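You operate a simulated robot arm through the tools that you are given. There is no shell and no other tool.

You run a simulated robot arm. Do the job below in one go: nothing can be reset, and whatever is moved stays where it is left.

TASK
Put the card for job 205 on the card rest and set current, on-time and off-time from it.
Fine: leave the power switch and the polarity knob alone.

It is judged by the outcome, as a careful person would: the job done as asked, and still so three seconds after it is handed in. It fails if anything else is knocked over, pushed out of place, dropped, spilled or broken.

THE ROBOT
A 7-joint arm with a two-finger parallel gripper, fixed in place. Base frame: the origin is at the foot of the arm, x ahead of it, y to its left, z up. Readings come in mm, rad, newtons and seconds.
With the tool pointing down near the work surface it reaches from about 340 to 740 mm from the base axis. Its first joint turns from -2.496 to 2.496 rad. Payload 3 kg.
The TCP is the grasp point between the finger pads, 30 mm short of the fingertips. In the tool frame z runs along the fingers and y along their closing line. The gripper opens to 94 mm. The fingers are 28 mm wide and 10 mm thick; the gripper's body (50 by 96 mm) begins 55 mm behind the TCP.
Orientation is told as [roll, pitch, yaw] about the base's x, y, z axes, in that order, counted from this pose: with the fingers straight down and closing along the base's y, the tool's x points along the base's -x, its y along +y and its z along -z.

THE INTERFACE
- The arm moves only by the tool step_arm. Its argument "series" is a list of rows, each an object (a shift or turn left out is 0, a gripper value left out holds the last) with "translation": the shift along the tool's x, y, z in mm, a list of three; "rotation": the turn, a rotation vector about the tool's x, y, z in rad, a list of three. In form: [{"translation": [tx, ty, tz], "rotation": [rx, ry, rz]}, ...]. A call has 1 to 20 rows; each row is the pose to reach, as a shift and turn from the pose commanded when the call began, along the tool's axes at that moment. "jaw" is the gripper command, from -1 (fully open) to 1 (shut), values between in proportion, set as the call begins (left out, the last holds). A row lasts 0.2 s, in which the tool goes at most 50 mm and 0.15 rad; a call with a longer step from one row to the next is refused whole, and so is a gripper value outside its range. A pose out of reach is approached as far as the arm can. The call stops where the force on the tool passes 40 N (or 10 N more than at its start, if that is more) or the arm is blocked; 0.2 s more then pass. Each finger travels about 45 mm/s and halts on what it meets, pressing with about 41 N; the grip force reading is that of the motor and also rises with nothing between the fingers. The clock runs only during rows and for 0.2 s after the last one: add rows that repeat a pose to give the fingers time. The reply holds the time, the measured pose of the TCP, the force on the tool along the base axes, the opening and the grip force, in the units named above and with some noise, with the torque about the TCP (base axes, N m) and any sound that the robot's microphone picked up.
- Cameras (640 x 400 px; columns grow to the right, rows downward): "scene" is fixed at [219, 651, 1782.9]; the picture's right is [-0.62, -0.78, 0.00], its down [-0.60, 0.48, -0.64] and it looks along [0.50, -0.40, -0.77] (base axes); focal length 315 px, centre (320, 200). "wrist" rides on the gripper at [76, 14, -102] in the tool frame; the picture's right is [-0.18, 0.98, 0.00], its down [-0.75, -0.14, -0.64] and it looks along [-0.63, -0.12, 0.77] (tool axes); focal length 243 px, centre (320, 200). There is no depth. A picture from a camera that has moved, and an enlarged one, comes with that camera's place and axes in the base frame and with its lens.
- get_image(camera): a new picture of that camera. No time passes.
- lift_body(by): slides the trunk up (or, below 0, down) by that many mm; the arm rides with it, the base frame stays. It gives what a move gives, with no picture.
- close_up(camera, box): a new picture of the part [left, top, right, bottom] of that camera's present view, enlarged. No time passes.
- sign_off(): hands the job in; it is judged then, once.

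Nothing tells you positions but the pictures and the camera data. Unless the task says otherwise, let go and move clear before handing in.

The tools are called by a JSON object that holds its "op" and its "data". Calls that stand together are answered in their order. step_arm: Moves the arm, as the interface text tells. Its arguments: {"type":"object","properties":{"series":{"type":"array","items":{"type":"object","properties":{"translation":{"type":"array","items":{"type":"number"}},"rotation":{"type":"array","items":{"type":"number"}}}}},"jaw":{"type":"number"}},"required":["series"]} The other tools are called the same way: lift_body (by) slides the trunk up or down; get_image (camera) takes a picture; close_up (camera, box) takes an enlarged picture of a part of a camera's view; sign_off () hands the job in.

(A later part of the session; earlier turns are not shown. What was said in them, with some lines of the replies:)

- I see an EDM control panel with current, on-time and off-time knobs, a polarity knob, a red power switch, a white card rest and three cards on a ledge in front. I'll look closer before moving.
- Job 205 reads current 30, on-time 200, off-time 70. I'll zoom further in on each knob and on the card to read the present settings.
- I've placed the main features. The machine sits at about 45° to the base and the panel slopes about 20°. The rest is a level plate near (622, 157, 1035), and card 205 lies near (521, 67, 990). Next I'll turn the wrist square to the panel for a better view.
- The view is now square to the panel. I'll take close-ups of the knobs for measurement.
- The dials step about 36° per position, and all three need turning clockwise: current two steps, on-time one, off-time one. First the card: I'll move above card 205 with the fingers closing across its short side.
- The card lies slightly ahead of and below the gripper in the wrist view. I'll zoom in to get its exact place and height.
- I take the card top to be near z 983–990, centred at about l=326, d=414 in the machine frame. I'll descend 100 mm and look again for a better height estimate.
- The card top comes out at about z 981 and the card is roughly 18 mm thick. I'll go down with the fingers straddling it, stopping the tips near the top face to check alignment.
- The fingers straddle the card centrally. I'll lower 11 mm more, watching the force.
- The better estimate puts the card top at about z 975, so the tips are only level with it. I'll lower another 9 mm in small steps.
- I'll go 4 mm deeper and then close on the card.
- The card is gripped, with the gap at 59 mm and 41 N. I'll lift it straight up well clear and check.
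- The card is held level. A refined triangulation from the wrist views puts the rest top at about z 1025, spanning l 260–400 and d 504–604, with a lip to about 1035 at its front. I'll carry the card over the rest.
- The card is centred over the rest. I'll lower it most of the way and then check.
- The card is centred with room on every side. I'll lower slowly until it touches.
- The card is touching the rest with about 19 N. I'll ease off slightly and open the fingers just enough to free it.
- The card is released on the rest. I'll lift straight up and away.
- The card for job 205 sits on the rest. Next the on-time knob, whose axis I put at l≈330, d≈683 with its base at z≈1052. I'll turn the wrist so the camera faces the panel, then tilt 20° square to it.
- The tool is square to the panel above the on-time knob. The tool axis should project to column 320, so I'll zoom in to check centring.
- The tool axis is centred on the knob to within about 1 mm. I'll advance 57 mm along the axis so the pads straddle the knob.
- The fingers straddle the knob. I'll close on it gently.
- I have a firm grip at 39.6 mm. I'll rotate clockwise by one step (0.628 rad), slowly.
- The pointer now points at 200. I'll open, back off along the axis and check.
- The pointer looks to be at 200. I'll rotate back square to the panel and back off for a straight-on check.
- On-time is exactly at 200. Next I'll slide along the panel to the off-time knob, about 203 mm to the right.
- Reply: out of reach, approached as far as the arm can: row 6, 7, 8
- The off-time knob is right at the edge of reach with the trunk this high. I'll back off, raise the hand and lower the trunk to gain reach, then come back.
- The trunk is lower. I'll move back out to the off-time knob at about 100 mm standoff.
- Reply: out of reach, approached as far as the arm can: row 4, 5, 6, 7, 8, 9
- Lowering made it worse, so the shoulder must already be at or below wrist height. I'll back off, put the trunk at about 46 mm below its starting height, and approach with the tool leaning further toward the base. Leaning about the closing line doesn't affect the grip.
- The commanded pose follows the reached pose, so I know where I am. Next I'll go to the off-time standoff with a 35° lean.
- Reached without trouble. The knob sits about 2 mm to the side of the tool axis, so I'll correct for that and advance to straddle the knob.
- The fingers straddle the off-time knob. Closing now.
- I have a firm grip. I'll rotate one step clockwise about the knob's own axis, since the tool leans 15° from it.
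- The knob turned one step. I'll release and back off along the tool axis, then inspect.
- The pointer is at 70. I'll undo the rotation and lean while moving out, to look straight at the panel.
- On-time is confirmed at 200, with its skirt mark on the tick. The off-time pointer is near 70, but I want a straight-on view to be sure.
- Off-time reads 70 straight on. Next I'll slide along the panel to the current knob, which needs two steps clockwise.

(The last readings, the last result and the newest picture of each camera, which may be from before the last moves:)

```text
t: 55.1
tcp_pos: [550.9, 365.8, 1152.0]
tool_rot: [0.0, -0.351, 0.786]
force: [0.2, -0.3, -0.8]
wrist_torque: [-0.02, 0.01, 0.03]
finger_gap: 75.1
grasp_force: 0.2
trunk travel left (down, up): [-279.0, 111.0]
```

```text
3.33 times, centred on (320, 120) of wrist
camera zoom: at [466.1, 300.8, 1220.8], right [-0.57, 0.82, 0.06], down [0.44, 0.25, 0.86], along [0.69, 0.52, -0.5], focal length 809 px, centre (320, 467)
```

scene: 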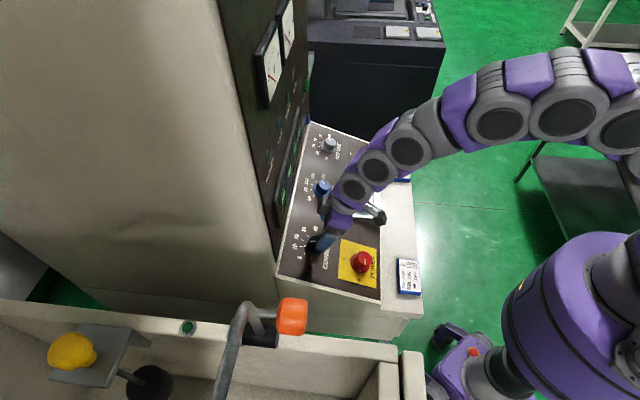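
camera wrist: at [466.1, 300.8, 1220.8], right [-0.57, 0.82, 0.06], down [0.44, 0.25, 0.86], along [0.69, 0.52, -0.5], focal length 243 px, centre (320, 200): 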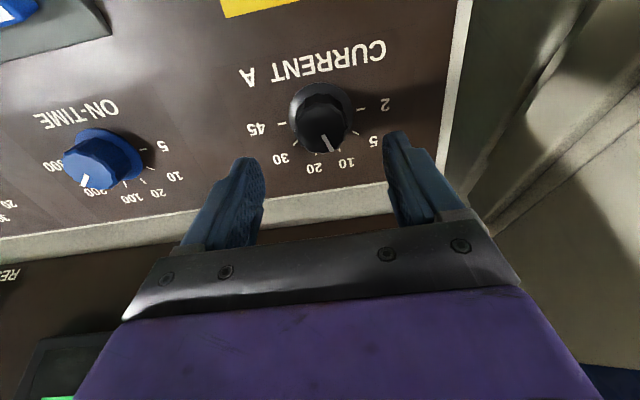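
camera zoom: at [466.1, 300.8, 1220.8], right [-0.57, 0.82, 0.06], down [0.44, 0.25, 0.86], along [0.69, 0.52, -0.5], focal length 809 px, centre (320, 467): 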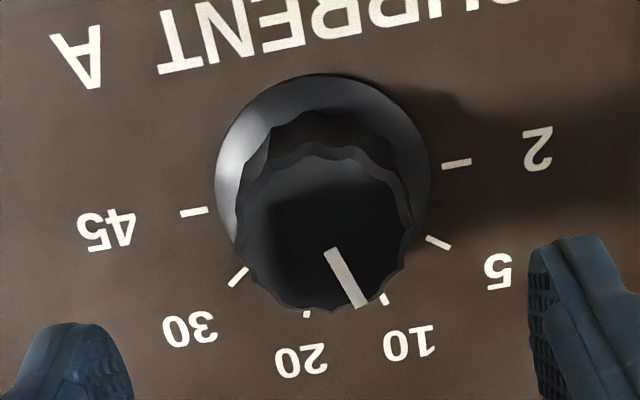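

The tool is centred on the current knob to about 1 mm. I'll pre-rotate 36° counter-clockwise at standoff so the full two-step turn stays within a comfortable wrist range.

{"op": "step_arm", "data": {"series": [{"translation": [-1.5, 1.2, 5], "rotation": [0, 0, -0.13]}, {"translation": [-1.5, 1.2, 10], "rotation": [0, 0, -0.26]}, {"translation": [-1.5, 1.2, 15], "rotation": [0, 0, -0.39]}, {"translation": [-1.5, 1.2, 20], "rotation": [0, 0, -0.52]}, {"translation": [-1.5, 1.2, 20], "rotation": [0, 0, -0.628]}, {"translation": [-1.5, 1.2, 20], "rotation": [0, 0, -0.628]}]}}

{"op": "get_image", "data": {"camera": "wrist"}}

{"op": "close_up", "data": {"camera": "wrist", "box": [240, 60, 400, 180]}}

{"op": "close_up", "data": {"camera": "scene", "box": [280, 180, 400, 270]}}

```text
t: 56.5
tcp_pos: [557.1, 372.8, 1130.8]
tool_rot: [-0.21, -0.281, 1.445]
force: [-0.5, 0.3, -0.1]
wrist_torque: [0.0, -0.03, 0.03]
finger_gap: 75.4
grasp_force: 0.0
trunk travel left (down, up): [-279.0, 111.0]
```

```text
taken
camera wrist: at [509.7, 277.7, 1203.6], right [-0.92, 0.35, -0.15], down [0.07, 0.54, 0.84], along [0.38, 0.77, -0.52], focal length 243 px, centre (320, 200)
```

wrist: 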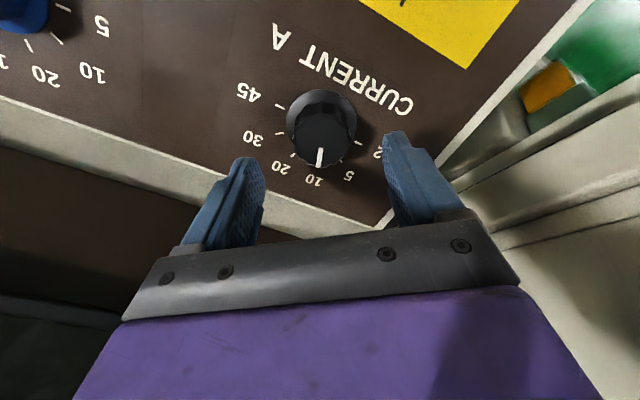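

```text
3.33 times, centred on (320, 120) of wrist
camera zoom: at [509.7, 277.7, 1203.6], right [-0.92, 0.35, -0.15], down [0.07, 0.54, 0.84], along [0.38, 0.77, -0.52], focal length 809 px, centre (320, 467)
```

zoom: 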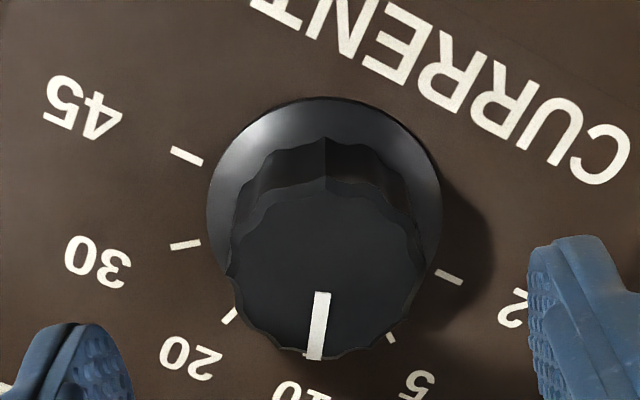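

```text
4.44 times, centred on (340, 225) of scene
camera zoom: at [219.0, 651.0, 1782.9], right [-0.62, -0.78, 0.0], down [-0.6, 0.48, -0.64], along [0.5, -0.4, -0.77], focal length 1400 px, centre (231, 89)
```

zoom: 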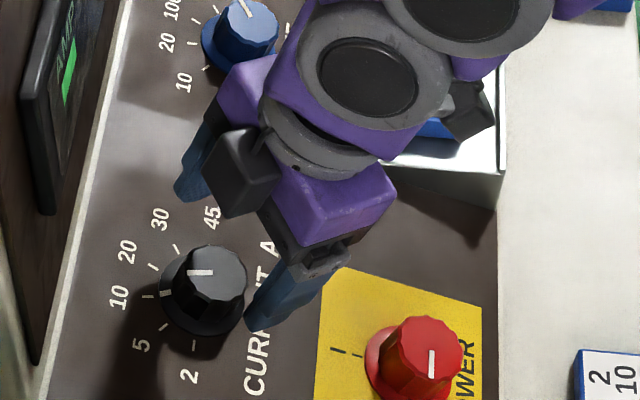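

Still centred. I'll advance 44 mm to straddle the current knob, then close.

{"op": "step_arm", "data": {"series": [{"translation": [0, 0.3, 15]}, {"translation": [0, 0.3, 28]}, {"translation": [0, 0.3, 38]}, {"translation": [0, 0.3, 44]}, {"translation": [0, 0.3, 44]}]}}

{"op": "close_up", "data": {"camera": "wrist", "box": [200, 60, 440, 240]}}

{"op": "close_up", "data": {"camera": "scene", "box": [280, 190, 400, 280]}}

```text
t: 57.7
tcp_pos: [566.5, 383.6, 1090.4]
tool_rot: [-0.211, -0.28, 1.443]
force: [-0.6, -0.3, 0.3]
wrist_torque: [-0.01, -0.03, 0.02]
finger_gap: 75.3
grasp_force: 0.1
trunk travel left (down, up): [-279.0, 111.0]
```

```text
2.22 times, centred on (320, 150) of wrist
camera zoom: at [519.8, 288.5, 1163.0], right [-0.92, 0.35, -0.15], down [0.07, 0.54, 0.84], along [0.38, 0.77, -0.52], focal length 539 px, centre (320, 311)
```

zoom: 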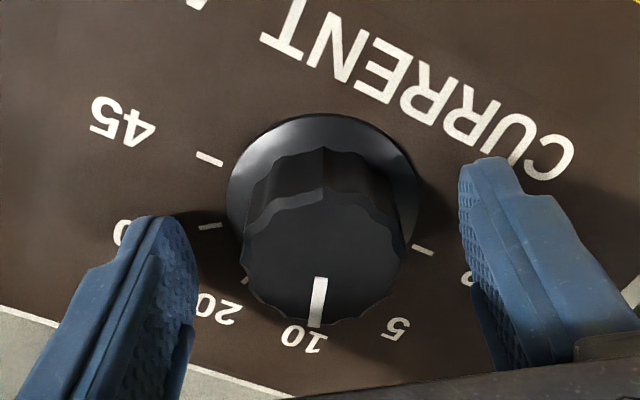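

```text
4.44 times, centred on (340, 235) of scene
camera zoom: at [219.0, 651.0, 1782.9], right [-0.62, -0.78, 0.0], down [-0.6, 0.48, -0.64], along [0.5, -0.4, -0.77], focal length 1400 px, centre (231, 44)
```

zoom: 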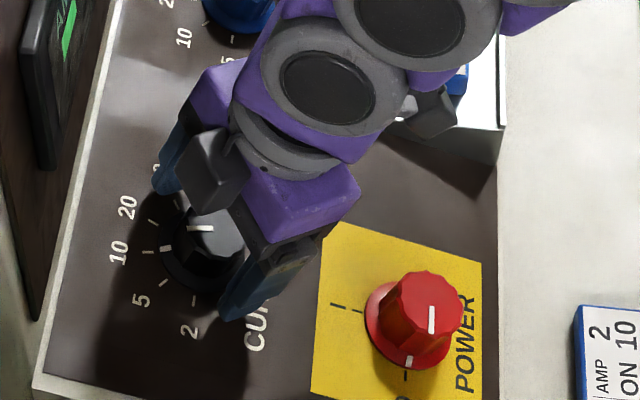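

Closing on the current knob.

{"op": "step_arm", "data": {"series": [{"translation": [0, 0, 0]}, {"translation": [0, 0, 0]}, {"translation": [0, 0, 0]}, {"translation": [0, 0, 0]}, {"translation": [0, 0, 0]}], "jaw": 1}}

{"op": "close_up", "data": {"camera": "wrist", "box": [200, 60, 440, 240]}}

```text
t: 58.9
tcp_pos: [565.3, 383.0, 1091.7]
tool_rot: [-0.212, -0.282, 1.444]
force: [-8.5, 0.0, 12.7]
wrist_torque: [0.1, 0.83, 0.24]
finger_gap: 39.7
grasp_force: 44.9
trunk travel left (down, up): [-279.0, 111.0]
```

```text
2.22 times, centred on (320, 150) of wrist
camera zoom: at [518.5, 288.3, 1163.9], right [-0.92, 0.35, -0.15], down [0.07, 0.54, 0.84], along [0.38, 0.77, -0.52], focal length 539 px, centre (320, 311)
```

zoom: 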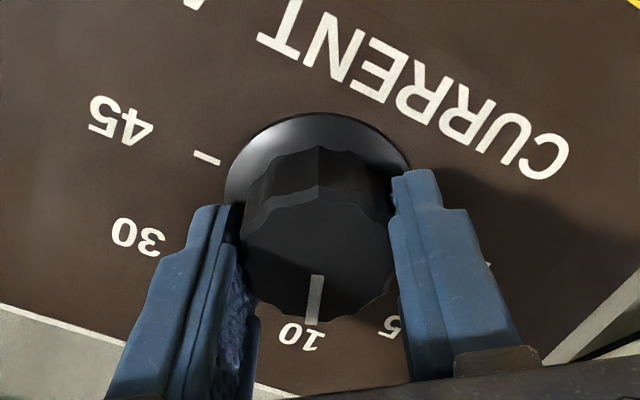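

The grip is good, with a slight axial push. I'll ease back a little and turn two steps (1.257 rad) clockwise.

{"op": "step_arm", "data": {"series": [{"translation": [0, 0, -0.4], "rotation": [0, 0, 0.0786]}, {"translation": [0, 0, -0.8], "rotation": [0, 0, 0.1571]}, {"translation": [0, 0, -0.8], "rotation": [0, 0, 0.2357]}, {"translation": [0, 0, -0.8], "rotation": [0, 0, 0.3142]}, {"translation": [0, 0, -0.8], "rotation": [0, 0, 0.3928]}, {"translation": [0, 0, -0.8], "rotation": [0, 0, 0.4714]}, {"translation": [0, 0, -0.8], "rotation": [0, 0, 0.55]}, {"translation": [0, 0, -0.8], "rotation": [0, 0, 0.6285]}, {"translation": [0, 0, -0.8], "rotation": [0, 0, 0.7071]}, {"translation": [0, 0, -0.8], "rotation": [0, 0, 0.7857]}, {"translation": [0, 0, -0.8], "rotation": [0, 0, 0.8642]}, {"translation": [0, 0, -0.8], "rotation": [0, 0, 0.9428]}, {"translation": [0, 0, -0.8], "rotation": [0, 0, 1.0214]}, {"translation": [0, 0, -0.8], "rotation": [0, 0, 1.1]}, {"translation": [0, 0, -0.8], "rotation": [0, 0, 1.1785]}, {"translation": [0, 0, -0.8], "rotation": [0, 0, 1.257]}, {"translation": [0, 0, -0.8], "rotation": [0, 0, 1.257]}]}}

{"op": "close_up", "data": {"camera": "wrist", "box": [200, 60, 440, 240]}}

{"op": "close_up", "data": {"camera": "scene", "box": [280, 190, 400, 280]}}

```text
t: 62.5
tcp_pos: [566.5, 383.0, 1091.7]
tool_rot: [0.212, -0.28, 0.128]
force: [-2.2, -7.1, -8.4]
wrist_torque: [0.1, -1.07, -0.23]
finger_gap: 39.7
grasp_force: 45.3
trunk travel left (down, up): [-279.0, 111.0]
```

```text
2.22 times, centred on (320, 150) of wrist
camera zoom: at [467.5, 361.9, 1169.7], right [0.0, 0.97, 0.25], down [0.59, -0.2, 0.78], along [0.81, 0.15, -0.57], focal length 539 px, centre (320, 311)
```

zoom: 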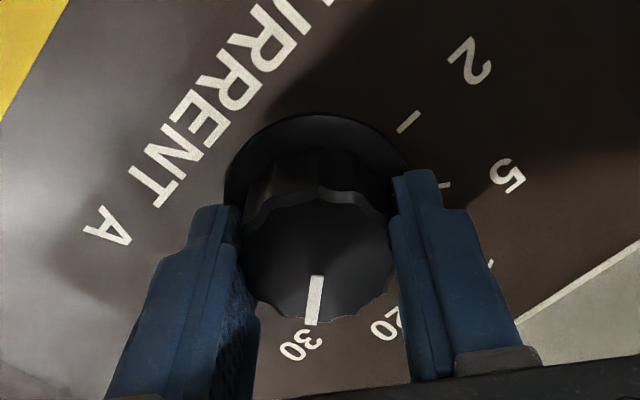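

```text
4.44 times, centred on (340, 235) of scene
camera zoom: at [219.0, 651.0, 1782.9], right [-0.62, -0.78, 0.0], down [-0.6, 0.48, -0.64], along [0.5, -0.4, -0.77], focal length 1400 px, centre (231, 44)
```

zoom: 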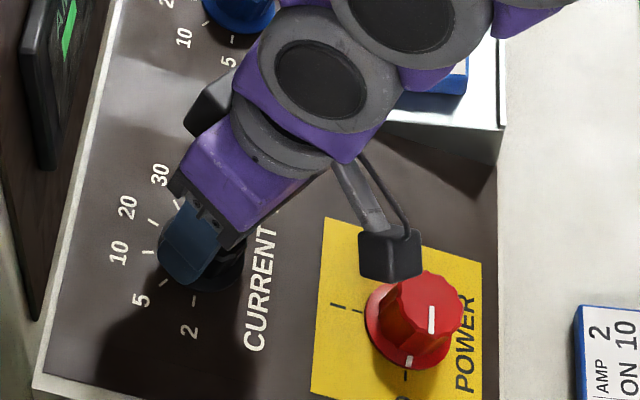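

The pointer is now at 30. Releasing and backing straight off.

{"op": "step_arm", "data": {"series": [{"translation": [0, 0, 0]}, {"translation": [0, 0, 0]}, {"translation": [0, 0, 0]}, {"translation": [0, 0, 0]}], "jaw": -0.6}}

{"op": "step_arm", "data": {"series": [{"translation": [0, 0, -10]}, {"translation": [0, 0, -30]}, {"translation": [0, 0, -60]}, {"translation": [0, 0, -90]}, {"translation": [0, 0, -90]}]}}

{"op": "step_arm", "data": {"series": [{"translation": [0, 0, -8], "rotation": [0, 0, -0.13]}, {"translation": [0, 0, -16], "rotation": [0, 0, -0.26]}, {"translation": [0, 0, -24], "rotation": [0, 0, -0.39]}, {"translation": [0, 0, -32], "rotation": [0, 0, -0.52]}, {"translation": [0, 0, -40], "rotation": [0, 0, -0.628]}, {"translation": [0, 0, -40], "rotation": [0, 0, -0.628]}]}}

{"op": "get_image", "data": {"camera": "wrist"}}

{"op": "close_up", "data": {"camera": "wrist", "box": [255, 35, 385, 135]}}

{"op": "get_image", "data": {"camera": "scene"}}

```text
t: 63.5
tcp_pos: [567.5, 384.0, 1092.5]
tool_rot: [0.213, -0.281, 0.128]
force: [-0.6, 0.7, -0.4]
wrist_torque: [0.0, 0.0, 0.01]
finger_gap: 75.1
grasp_force: 0.0
trunk travel left (down, up): [-279.0, 111.0]
```

```text
t: 64.7
tcp_pos: [544.9, 362.1, 1176.1]
tool_rot: [0.212, -0.281, 0.128]
force: [0.4, 0.0, -0.9]
wrist_torque: [0.01, -0.03, -0.02]
finger_gap: 75.3
grasp_force: 0.1
trunk travel left (down, up): [-279.0, 111.0]
```

```text
t: 66.1
tcp_pos: [535.4, 352.4, 1212.5]
tool_rot: [0.0, -0.35, 0.786]
force: [-0.2, 0.6, 0.6]
wrist_torque: [-0.03, -0.01, 0.0]
finger_gap: 75.2
grasp_force: 0.1
trunk travel left (down, up): [-279.0, 111.0]
```

```text
taken
camera wrist: at [450.2, 285.9, 1283.3], right [-0.57, 0.82, 0.06], down [0.45, 0.25, 0.86], along [0.69, 0.52, -0.51], focal length 243 px, centre (320, 200)
```

wrist: 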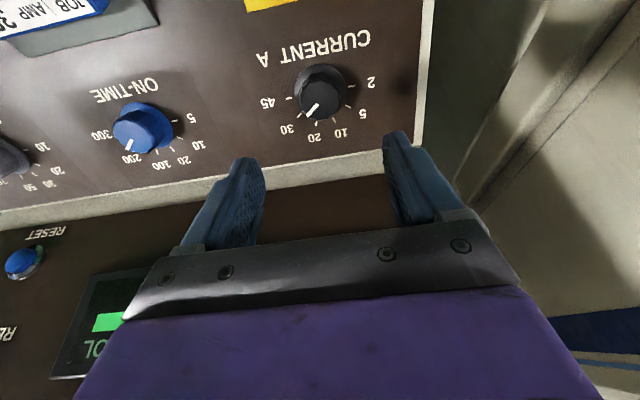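

```text
4.00 times, centred on (320, 85) of wrist
camera zoom: at [450.2, 285.9, 1283.3], right [-0.57, 0.82, 0.06], down [0.45, 0.25, 0.86], along [0.69, 0.52, -0.51], focal length 970 px, centre (320, 660)
```

zoom: 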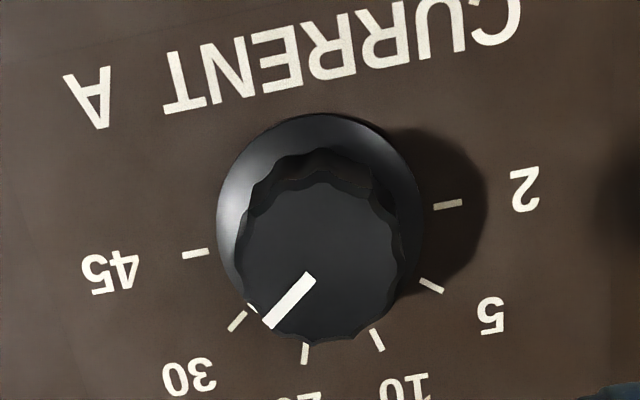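

```text
taken
```

scene: 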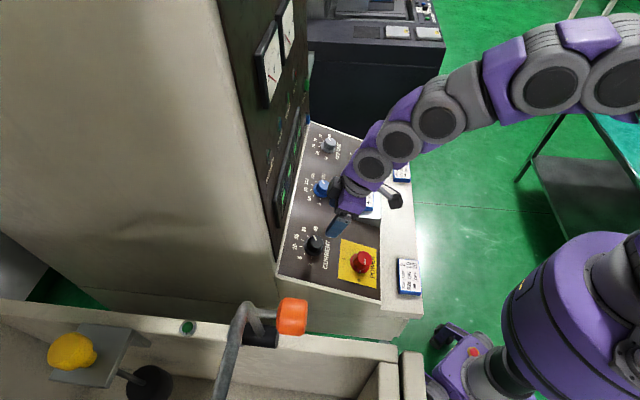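

Current reads 30, with its skirt mark on the tick. I'll move the arm clear and check the whole panel and the card.

{"op": "step_arm", "data": {"series": [{"translation": [0, 0, -40]}, {"translation": [15, 0, -80]}, {"translation": [35, 0, -115]}, {"translation": [53, 0, -147]}, {"translation": [85, 0, -180]}, {"translation": [120, 0, -210]}, {"translation": [120, 0, -210]}]}}

{"op": "get_image", "data": {"camera": "wrist"}}

{"op": "get_image", "data": {"camera": "scene"}}

{"op": "close_up", "data": {"camera": "scene", "box": [270, 110, 430, 210]}}

{"op": "close_up", "data": {"camera": "scene", "box": [270, 210, 430, 310]}}

```text
t: 67.7
tcp_pos: [407.3, 221.0, 1367.5]
tool_rot: [0.002, -0.349, 0.784]
force: [-0.1, -0.1, -0.5]
wrist_torque: [0.0, 0.01, -0.01]
finger_gap: 75.0
grasp_force: 0.1
trunk travel left (down, up): [-279.0, 111.0]
```

```text
taken
camera wrist: at [322.1, 155.1, 1438.1], right [-0.57, 0.82, 0.06], down [0.45, 0.24, 0.86], along [0.69, 0.52, -0.51], focal length 243 px, centre (320, 200)
```

wrist: 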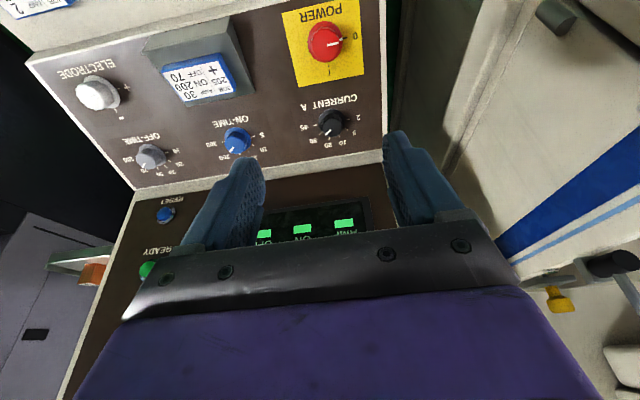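

```text
taken
```

scene: 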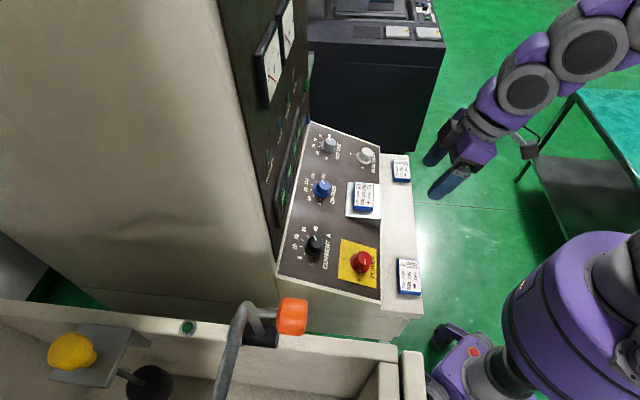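

```text
4.00 times, centred on (350, 160) of scene
camera zoom: at [219.0, 651.0, 1782.9], right [-0.62, -0.78, 0.0], down [-0.6, 0.48, -0.64], along [0.5, -0.4, -0.77], focal length 1260 px, centre (200, 360)
```

zoom: 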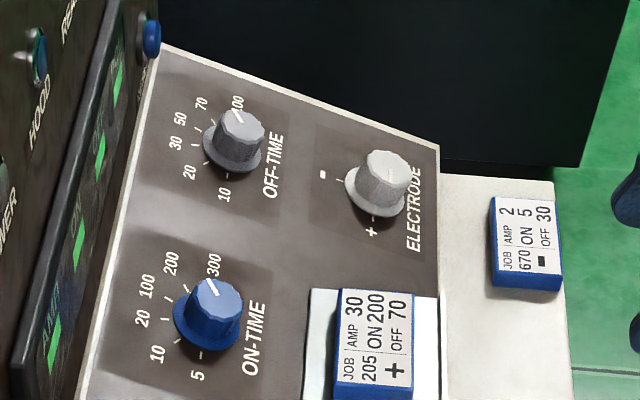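

```text
4.00 times, centred on (350, 260) of scene
camera zoom: at [219.0, 651.0, 1782.9], right [-0.62, -0.78, 0.0], down [-0.6, 0.48, -0.64], along [0.5, -0.4, -0.77], focal length 1260 px, centre (200, -40)
```

zoom: 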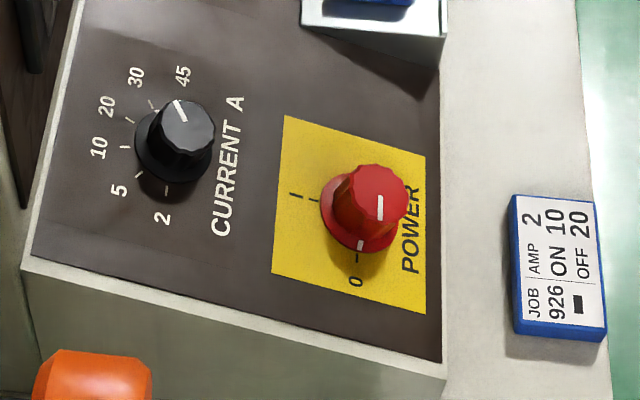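

Everything looks in place. I'll do a final close-up check of the card and the three knobs from the wrist camera.

{"op": "close_up", "data": {"camera": "wrist", "box": [120, 10, 280, 115]}}

{"op": "close_up", "data": {"camera": "wrist", "box": [110, 110, 270, 190]}}

{"op": "close_up", "data": {"camera": "wrist", "box": [290, 85, 380, 150]}}

{"op": "close_up", "data": {"camera": "scene", "box": [330, 170, 410, 230]}}

```text
3.81 times, centred on (200, 62) of wrist
camera zoom: at [322.1, 155.1, 1438.1], right [-0.57, 0.82, 0.06], down [0.45, 0.24, 0.86], along [0.69, 0.52, -0.51], focal length 924 px, centre (777, 724)
```

zoom: 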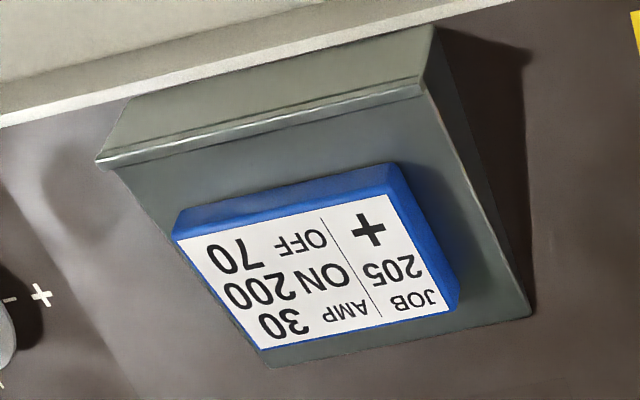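

```text
4.00 times, centred on (190, 150) of wrist
camera zoom: at [322.1, 155.1, 1438.1], right [-0.57, 0.82, 0.06], down [0.45, 0.24, 0.86], along [0.69, 0.52, -0.51], focal length 970 px, centre (840, 400)
```

zoom: 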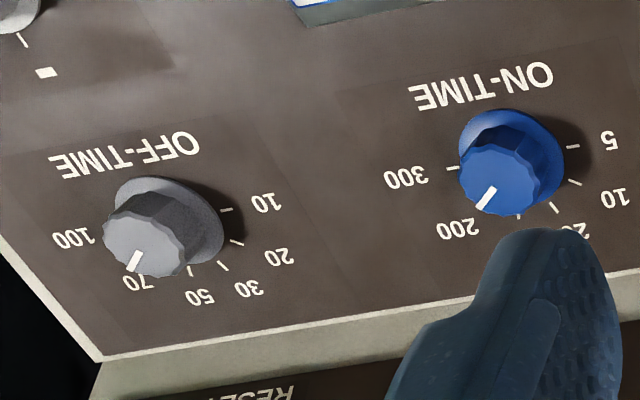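

```text
6.15 times, centred on (335, 118) of wrist
camera zoom: at [322.1, 155.1, 1438.1], right [-0.57, 0.82, 0.06], down [0.45, 0.24, 0.86], along [0.69, 0.52, -0.51], focal length 1493 px, centre (228, 708)
```

zoom: 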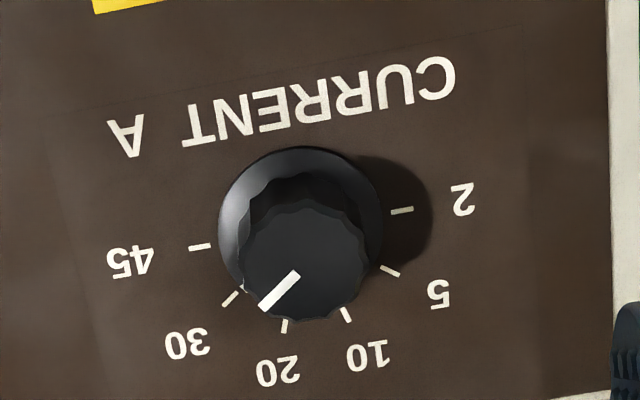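

```text
6.67 times, centred on (370, 200) of scene
camera zoom: at [219.0, 651.0, 1782.9], right [-0.62, -0.78, 0.0], down [-0.6, 0.48, -0.64], along [0.5, -0.4, -0.77], focal length 2101 px, centre (-13, 200)
```

zoom: 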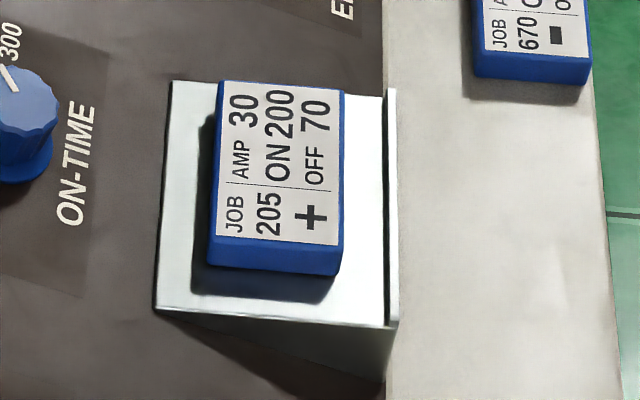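

The card for job 205 lies flat and readable on the rest. Current is at 30, on-time at 200 and off-time at 70. Power is still at 0, polarity is unchanged, the other cards are where they were, and the arm is clear, so I'm handing in.

{"op": "sign_off", "data": {}}

```text
The job is handed in.
```

The card for job 205 is on the card rest, lying flat with its text facing up. The three knobs are set from it:

| Setting | Was | Now |
|---|---|---|
| Current | 10 | 30 |
| On-time | 100 | 200 |
| Off-time | 50 | 70 |

I checked each knob in close-up pictures before handing in. For current and on-time, the knob mark lines up with its tick. The off-time mark was hidden behind the knob, so I judged 70 from the pointer on top, which is within about 3° of the tick.

I left the power switch (at 0) and the polarity knob alone. The other two cards are where they were, and the arm is clear of the machine.
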